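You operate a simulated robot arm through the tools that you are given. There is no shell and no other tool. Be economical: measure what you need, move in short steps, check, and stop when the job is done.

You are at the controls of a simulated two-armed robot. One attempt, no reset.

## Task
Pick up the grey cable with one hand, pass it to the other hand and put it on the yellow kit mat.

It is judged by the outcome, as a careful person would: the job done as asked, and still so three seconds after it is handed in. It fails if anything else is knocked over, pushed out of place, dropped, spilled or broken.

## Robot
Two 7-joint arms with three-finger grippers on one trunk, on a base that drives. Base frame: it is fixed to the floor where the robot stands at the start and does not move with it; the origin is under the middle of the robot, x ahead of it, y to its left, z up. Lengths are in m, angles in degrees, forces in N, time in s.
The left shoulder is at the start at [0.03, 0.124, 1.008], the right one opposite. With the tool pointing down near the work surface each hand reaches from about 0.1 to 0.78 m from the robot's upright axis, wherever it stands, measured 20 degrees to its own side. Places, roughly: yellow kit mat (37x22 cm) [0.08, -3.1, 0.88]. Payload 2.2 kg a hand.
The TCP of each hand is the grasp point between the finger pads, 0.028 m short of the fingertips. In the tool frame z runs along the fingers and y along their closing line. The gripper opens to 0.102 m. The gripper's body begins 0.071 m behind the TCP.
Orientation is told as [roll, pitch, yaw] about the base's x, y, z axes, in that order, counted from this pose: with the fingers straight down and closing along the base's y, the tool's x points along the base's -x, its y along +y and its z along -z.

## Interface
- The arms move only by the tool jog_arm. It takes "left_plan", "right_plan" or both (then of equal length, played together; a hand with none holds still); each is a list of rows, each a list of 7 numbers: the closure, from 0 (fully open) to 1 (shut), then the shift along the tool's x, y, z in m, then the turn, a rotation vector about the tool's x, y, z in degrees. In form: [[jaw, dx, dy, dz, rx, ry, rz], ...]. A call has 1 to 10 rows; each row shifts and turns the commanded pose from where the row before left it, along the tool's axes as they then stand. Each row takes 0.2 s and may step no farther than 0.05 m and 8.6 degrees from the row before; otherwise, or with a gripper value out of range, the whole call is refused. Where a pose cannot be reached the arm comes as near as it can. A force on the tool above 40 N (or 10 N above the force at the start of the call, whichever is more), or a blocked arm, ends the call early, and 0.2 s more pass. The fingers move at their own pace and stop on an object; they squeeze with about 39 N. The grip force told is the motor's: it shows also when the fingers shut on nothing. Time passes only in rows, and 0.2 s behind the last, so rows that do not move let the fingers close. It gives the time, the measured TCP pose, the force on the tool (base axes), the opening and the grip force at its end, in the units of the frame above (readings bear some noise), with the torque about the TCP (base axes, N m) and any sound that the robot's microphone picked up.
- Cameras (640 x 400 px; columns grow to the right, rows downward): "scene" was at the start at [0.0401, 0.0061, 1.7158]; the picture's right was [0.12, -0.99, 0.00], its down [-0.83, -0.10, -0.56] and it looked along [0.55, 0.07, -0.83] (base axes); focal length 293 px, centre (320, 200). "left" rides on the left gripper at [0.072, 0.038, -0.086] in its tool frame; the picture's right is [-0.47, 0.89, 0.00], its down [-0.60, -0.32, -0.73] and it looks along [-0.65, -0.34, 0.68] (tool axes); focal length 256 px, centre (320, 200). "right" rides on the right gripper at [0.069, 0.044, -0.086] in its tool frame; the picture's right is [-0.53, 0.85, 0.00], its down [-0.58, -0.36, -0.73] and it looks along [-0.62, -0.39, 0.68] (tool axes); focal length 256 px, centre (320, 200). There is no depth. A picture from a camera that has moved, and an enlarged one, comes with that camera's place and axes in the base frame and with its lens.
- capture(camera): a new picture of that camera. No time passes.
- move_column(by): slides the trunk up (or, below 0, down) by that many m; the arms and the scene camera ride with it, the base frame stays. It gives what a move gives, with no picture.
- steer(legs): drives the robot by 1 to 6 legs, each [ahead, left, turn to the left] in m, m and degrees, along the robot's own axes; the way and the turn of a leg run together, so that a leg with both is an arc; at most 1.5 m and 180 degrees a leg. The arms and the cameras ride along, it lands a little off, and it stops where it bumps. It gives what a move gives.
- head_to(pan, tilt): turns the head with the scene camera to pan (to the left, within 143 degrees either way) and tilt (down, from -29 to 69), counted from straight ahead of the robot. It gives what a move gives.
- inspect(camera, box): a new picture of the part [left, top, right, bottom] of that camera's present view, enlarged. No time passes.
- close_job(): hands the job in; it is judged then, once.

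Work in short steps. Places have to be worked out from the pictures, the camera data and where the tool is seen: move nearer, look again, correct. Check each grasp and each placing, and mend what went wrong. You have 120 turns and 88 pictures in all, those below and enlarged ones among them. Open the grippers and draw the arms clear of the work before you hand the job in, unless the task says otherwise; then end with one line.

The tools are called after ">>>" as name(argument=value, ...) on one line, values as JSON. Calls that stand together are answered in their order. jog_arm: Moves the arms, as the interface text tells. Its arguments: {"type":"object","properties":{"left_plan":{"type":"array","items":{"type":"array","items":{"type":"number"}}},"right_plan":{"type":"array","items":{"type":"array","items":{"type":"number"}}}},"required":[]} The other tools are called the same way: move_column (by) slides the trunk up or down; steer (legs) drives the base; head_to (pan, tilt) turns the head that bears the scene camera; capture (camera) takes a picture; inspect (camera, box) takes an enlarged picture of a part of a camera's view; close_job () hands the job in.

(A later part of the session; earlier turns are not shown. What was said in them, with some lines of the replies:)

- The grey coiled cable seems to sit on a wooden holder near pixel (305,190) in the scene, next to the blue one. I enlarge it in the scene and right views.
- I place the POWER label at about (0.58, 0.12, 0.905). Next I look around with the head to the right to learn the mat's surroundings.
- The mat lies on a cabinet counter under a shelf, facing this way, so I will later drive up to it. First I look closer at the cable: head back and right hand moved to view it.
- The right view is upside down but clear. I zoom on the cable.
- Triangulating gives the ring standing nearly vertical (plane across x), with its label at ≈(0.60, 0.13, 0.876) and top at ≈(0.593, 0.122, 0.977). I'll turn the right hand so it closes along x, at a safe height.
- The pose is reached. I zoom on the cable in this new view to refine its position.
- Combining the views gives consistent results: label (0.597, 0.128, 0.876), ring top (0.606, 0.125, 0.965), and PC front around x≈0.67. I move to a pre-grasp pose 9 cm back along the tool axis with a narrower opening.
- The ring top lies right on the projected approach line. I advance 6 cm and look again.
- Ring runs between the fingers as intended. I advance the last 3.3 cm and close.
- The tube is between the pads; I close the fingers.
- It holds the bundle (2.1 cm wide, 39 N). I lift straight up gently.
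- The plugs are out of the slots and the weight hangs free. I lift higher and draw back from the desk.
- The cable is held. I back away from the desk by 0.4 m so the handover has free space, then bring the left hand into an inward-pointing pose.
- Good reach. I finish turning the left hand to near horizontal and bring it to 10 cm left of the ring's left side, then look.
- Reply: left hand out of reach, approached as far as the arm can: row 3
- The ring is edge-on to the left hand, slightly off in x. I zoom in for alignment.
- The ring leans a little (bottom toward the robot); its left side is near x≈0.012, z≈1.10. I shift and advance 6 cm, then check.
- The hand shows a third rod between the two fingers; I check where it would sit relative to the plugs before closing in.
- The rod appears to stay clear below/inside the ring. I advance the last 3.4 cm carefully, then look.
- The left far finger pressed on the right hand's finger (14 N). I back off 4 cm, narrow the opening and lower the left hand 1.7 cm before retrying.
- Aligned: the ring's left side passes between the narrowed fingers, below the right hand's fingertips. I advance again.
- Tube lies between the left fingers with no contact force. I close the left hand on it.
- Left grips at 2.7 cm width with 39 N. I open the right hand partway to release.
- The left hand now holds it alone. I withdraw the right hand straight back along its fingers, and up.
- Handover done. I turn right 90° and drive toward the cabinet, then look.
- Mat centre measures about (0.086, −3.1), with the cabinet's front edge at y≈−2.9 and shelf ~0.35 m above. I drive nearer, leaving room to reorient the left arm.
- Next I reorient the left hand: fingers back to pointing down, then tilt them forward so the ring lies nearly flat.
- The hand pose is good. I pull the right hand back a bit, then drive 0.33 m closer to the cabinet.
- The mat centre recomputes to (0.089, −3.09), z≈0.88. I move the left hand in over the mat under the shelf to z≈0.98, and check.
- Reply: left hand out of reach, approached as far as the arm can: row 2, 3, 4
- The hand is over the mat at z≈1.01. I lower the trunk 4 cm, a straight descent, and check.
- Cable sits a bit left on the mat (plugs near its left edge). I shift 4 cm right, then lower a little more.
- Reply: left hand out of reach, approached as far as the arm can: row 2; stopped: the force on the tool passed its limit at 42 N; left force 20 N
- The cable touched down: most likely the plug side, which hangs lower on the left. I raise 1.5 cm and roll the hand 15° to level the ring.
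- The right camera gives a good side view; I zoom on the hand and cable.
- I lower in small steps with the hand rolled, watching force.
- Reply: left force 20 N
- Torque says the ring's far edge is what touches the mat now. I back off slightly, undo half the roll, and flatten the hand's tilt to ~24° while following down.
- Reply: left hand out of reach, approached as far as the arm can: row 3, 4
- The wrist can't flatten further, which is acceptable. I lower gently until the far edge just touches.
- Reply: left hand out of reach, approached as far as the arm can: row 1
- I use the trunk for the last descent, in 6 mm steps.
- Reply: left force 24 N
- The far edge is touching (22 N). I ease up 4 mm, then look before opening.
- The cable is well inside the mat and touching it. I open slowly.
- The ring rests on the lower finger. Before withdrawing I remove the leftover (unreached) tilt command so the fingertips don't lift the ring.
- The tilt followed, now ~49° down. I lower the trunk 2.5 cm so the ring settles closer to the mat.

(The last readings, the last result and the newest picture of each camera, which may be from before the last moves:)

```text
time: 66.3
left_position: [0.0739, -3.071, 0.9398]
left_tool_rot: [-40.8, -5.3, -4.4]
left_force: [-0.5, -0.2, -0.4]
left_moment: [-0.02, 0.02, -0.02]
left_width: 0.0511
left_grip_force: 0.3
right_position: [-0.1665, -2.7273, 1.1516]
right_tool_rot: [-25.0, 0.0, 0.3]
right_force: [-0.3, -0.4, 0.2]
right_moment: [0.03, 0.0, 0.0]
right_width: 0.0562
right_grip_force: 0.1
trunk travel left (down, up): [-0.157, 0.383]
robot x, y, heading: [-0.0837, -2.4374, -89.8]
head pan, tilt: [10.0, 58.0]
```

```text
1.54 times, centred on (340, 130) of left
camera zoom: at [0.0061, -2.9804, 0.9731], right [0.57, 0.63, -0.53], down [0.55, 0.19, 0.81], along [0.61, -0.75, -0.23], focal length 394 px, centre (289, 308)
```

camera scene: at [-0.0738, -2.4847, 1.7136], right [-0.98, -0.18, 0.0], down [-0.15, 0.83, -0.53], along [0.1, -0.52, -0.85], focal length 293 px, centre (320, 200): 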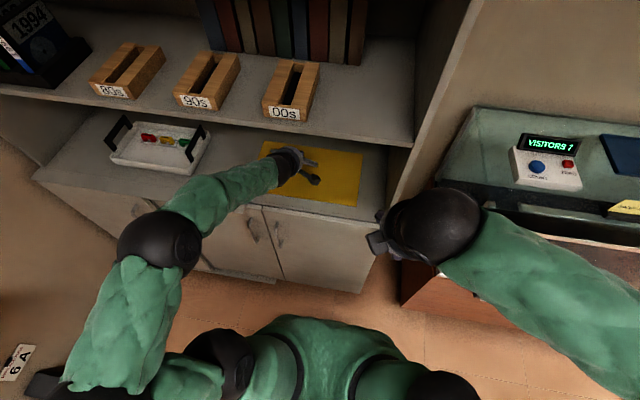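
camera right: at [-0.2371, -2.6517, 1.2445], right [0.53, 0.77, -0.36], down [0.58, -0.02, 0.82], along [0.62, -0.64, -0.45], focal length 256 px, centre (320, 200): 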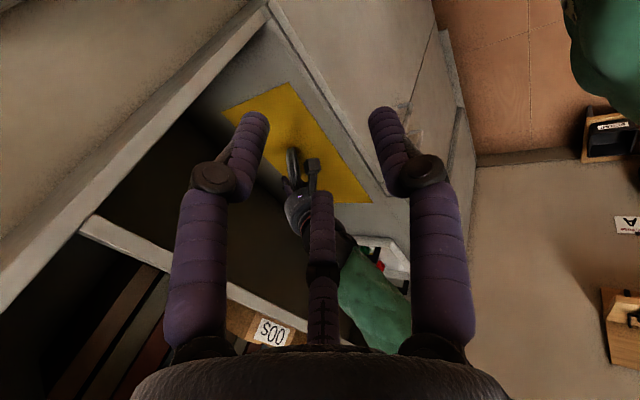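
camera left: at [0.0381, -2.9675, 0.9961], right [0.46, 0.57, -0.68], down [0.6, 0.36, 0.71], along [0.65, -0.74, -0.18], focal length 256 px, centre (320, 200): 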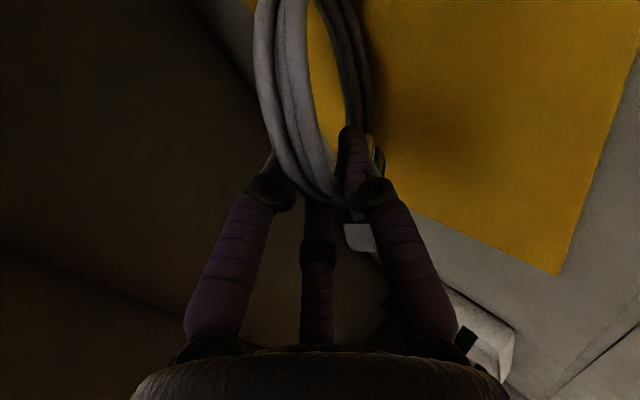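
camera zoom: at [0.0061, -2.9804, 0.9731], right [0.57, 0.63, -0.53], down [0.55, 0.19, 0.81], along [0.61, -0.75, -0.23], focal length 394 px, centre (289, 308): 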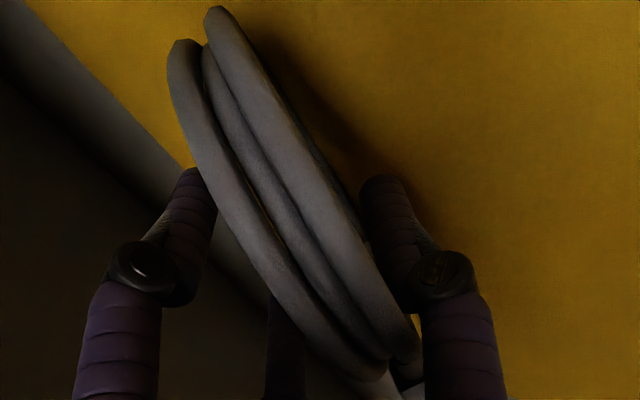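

Ring sits loosely between the fingers, almost flat. I slowly withdraw along the finger axis.

>>> jog_arm(left_plan=[[0.5, 0, 0, -0.012, 0, 0, 0], [0.5, 0, 0, -0.012, 0, 0, 0], [0.5, 0, 0, -0.012, 0, 0, 0], [0.5, 0, 0, -0.015, 0, 0, 0]])

>>> inspect(camera="left", box=[200, 0, 480, 260])

>>> inspect(camera="right", box=[220, 80, 380, 240])

```text
time: 67.3
left_position: [0.0736, -3.0373, 0.9783]
left_tool_rot: [-40.7, -5.3, -4.6]
left_force: [0.8, 0.5, 0.1]
left_moment: [0.0, 0.02, -0.01]
left_width: 0.0514
left_grip_force: 0.0
right_position: [-0.167, -2.7268, 1.1515]
right_tool_rot: [-25.0, 0.0, 0.4]
right_force: [0.1, 0.6, 0.8]
right_moment: [-0.02, 0.03, 0.02]
right_width: 0.0562
right_grip_force: 0.1
trunk travel left (down, up): [-0.157, 0.383]
robot x, y, heading: [-0.0846, -2.4426, -89.6]
head pan, tilt: [10.0, 58.0]
```

```text
1.54 times, centred on (340, 130) of left
camera zoom: at [0.005, -2.9459, 1.0106], right [0.57, 0.63, -0.53], down [0.55, 0.19, 0.81], along [0.61, -0.75, -0.23], focal length 394 px, centre (289, 308)
```

zoom: 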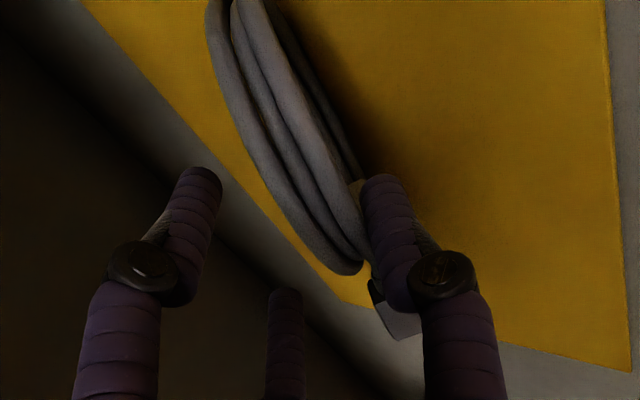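

```text
2.50 times, centred on (300, 160) of right
camera zoom: at [-0.2371, -2.6511, 1.2117], right [0.53, 0.77, -0.36], down [0.58, -0.02, 0.82], along [0.62, -0.64, -0.45], focal length 640 px, centre (370, 300)
```

zoom: 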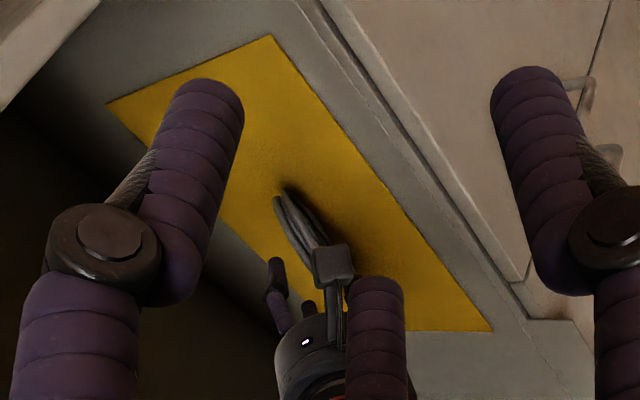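

I continue the withdrawal; the cable appears to stay on the mat.

>>> jog_arm(left_plan=[[0.5, 0, 0, -0.015, 0, 0, 0], [0.5, 0, 0, -0.02, 0, 0, 0], [0.5, 0, 0, -0.03, 0, 0, 0], [0.5, 0, 0, -0.03, 0, 0, 0]])

>>> capture(camera="left")

>>> inspect(camera="scene", box=[220, 80, 400, 192])

```text
time: 68.3
left_position: [0.0715, -2.9727, 1.05]
left_tool_rot: [-40.8, -5.3, -4.5]
left_force: [0.5, 0.5, -0.8]
left_moment: [-0.05, -0.04, 0.03]
left_width: 0.0512
left_grip_force: 0.0
right_position: [-0.1673, -2.7267, 1.1519]
right_tool_rot: [-24.9, -0.1, 0.2]
right_force: [0.6, 0.0, 0.1]
right_moment: [-0.02, 0.01, 0.04]
right_width: 0.0563
right_grip_force: 0.1
trunk travel left (down, up): [-0.157, 0.383]
robot x, y, heading: [-0.0847, -2.4416, -89.3]
head pan, tilt: [10.0, 58.0]
```

```text
16 pictures are left
camera left: at [0.0031, -2.8827, 1.083], right [0.57, 0.63, -0.53], down [0.55, 0.19, 0.81], along [0.61, -0.75, -0.23], focal length 256 px, centre (320, 200)
```

left: 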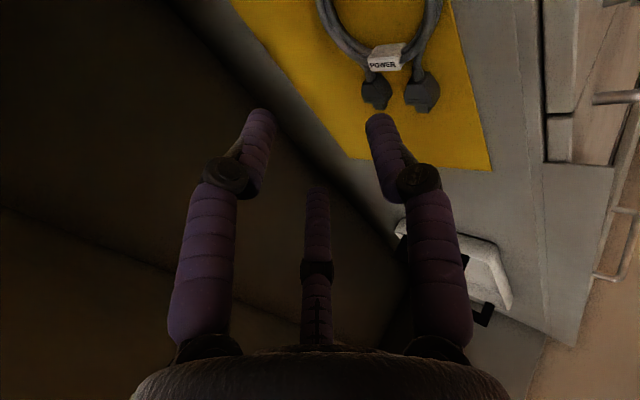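

```text
3.56 times, centred on (310, 136) of scene
camera zoom: at [-0.074, -2.4812, 1.6202], right [-0.98, -0.18, 0.0], down [-0.15, 0.83, -0.53], along [0.1, -0.52, -0.85], focal length 1041 px, centre (356, 428)
```

zoom: 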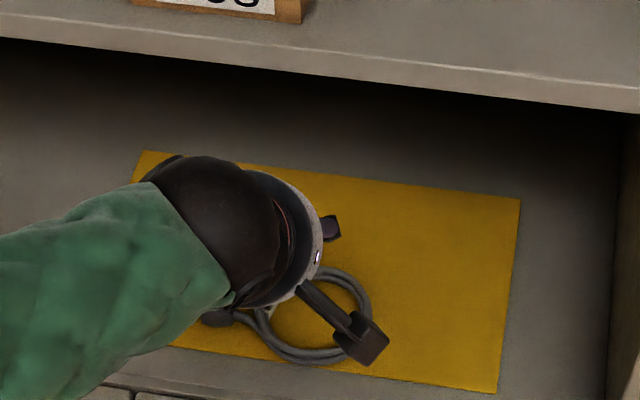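

The cable lies flat on the mat. I drive back 0.3 m to clear the arm and view it all.

>>> steer(legs=[[-0.3, 0, 0]])

>>> head_to(pan=10, tilt=45)

>>> capture(camera="scene")

>>> inspect(camera="scene", box=[230, 90, 390, 190])

```text
time: 70.4
left_position: [0.068, -2.6719, 1.0507]
left_tool_rot: [-40.8, -5.3, -4.5]
left_force: [0.0, -0.1, -0.8]
left_moment: [0.01, 0.03, -0.01]
left_width: 0.0508
left_grip_force: 0.0
right_position: [-0.1688, -2.4246, 1.1513]
right_tool_rot: [-25.0, 0.0, 0.1]
right_force: [0.3, 0.7, 0.5]
right_moment: [-0.01, 0.01, 0.01]
right_width: 0.0561
right_grip_force: 0.0
trunk travel left (down, up): [-0.157, 0.383]
robot x, y, heading: [-0.0867, -2.1426, -89.8]
head pan, tilt: [10.0, 58.0]
```

```text
time: 71.1
left_position: [0.0689, -2.6728, 1.0508]
left_tool_rot: [-40.8, -5.2, -4.6]
left_force: [0.4, -0.5, 0.4]
left_moment: [-0.03, 0.01, -0.02]
left_width: 0.0511
left_grip_force: 0.2
right_position: [-0.1691, -2.4251, 1.1513]
right_tool_rot: [-25.0, -0.1, 0.2]
right_force: [-0.2, 0.2, -0.4]
right_moment: [0.03, 0.05, 0.03]
right_width: 0.0558
right_grip_force: 0.0
trunk travel left (down, up): [-0.157, 0.383]
robot x, y, heading: [-0.0896, -2.1405, -89.7]
head pan, tilt: [10.0, 45.0]
```

```text
14 pictures are left
camera scene: at [-0.0734, -2.1924, 1.6373], right [-0.98, -0.18, 0.0], down [-0.13, 0.7, -0.71], along [0.12, -0.7, -0.71], focal length 293 px, centre (320, 200)
```

scene: 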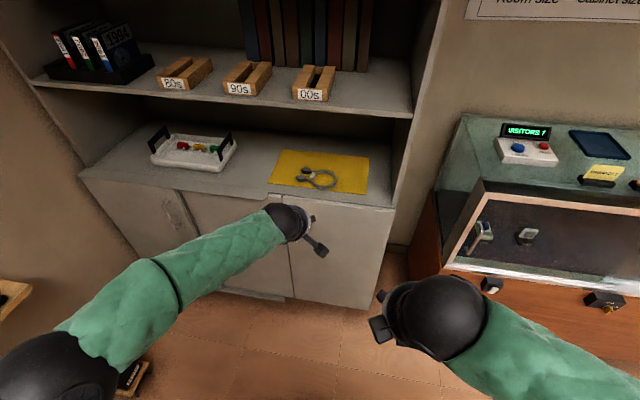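

```text
4.00 times, centred on (310, 140) of scene
camera zoom: at [-0.0734, -2.1924, 1.6373], right [-0.98, -0.18, 0.0], down [-0.13, 0.7, -0.71], along [0.12, -0.7, -0.71], focal length 1171 px, centre (360, 440)
```

zoom: 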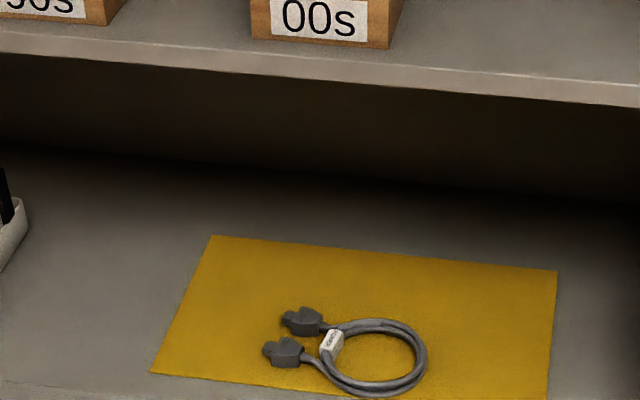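

The cable lies flat on the mat; I check its front edge against the mat's border.

>>> inspect(camera="scene", box=[260, 140, 380, 215])

```text
5.33 times, centred on (320, 178) of scene
camera zoom: at [-0.0734, -2.1924, 1.6373], right [-0.98, -0.18, 0.0], down [-0.13, 0.7, -0.71], along [0.12, -0.7, -0.71], focal length 1561 px, centre (320, 320)
```

zoom: 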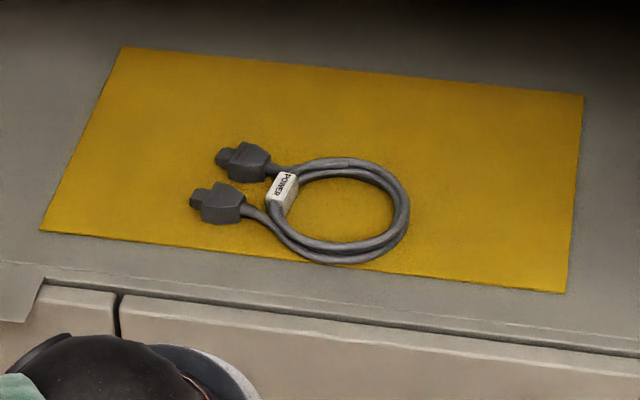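

The whole cable is within the mat. I open both grippers fully, the arms already being clear.

>>> jog_arm(left_plan=[[0, 0, 0, 0, 0, 0, 0], [0, 0, 0, 0, 0, 0, 0], [0, 0, 0, 0, 0, 0, 0]], right_plan=[[0, 0, 0, 0, 0, 0, 0], [0, 0, 0, 0, 0, 0, 0], [0, 0, 0, 0, 0, 0, 0]])

```text
time: 71.9
left_position: [0.0688, -2.6735, 1.0491]
left_tool_rot: [-40.9, -5.3, -4.6]
left_force: [0.3, -0.5, 0.0]
left_moment: [0.02, -0.01, -0.02]
left_width: 0.1022
left_grip_force: 0.0
right_position: [-0.1685, -2.4244, 1.1518]
right_tool_rot: [-25.0, 0.0, 0.1]
right_force: [0.6, 0.0, 0.0]
right_moment: [0.0, -0.01, -0.01]
right_width: 0.1019
right_grip_force: 0.0
trunk travel left (down, up): [-0.157, 0.383]
robot x, y, heading: [-0.0895, -2.1401, -89.9]
head pan, tilt: [10.0, 45.0]
```

Both grippers are open and clear, and the cable rests on the mat, so I hand the job in.

>>> close_job()

```text
The job is handed in.
```

The grey cable was picked up with the right hand, passed to the left and laid flat on the yellow kit mat; its front edge sits very close to the mat's border but inside it.
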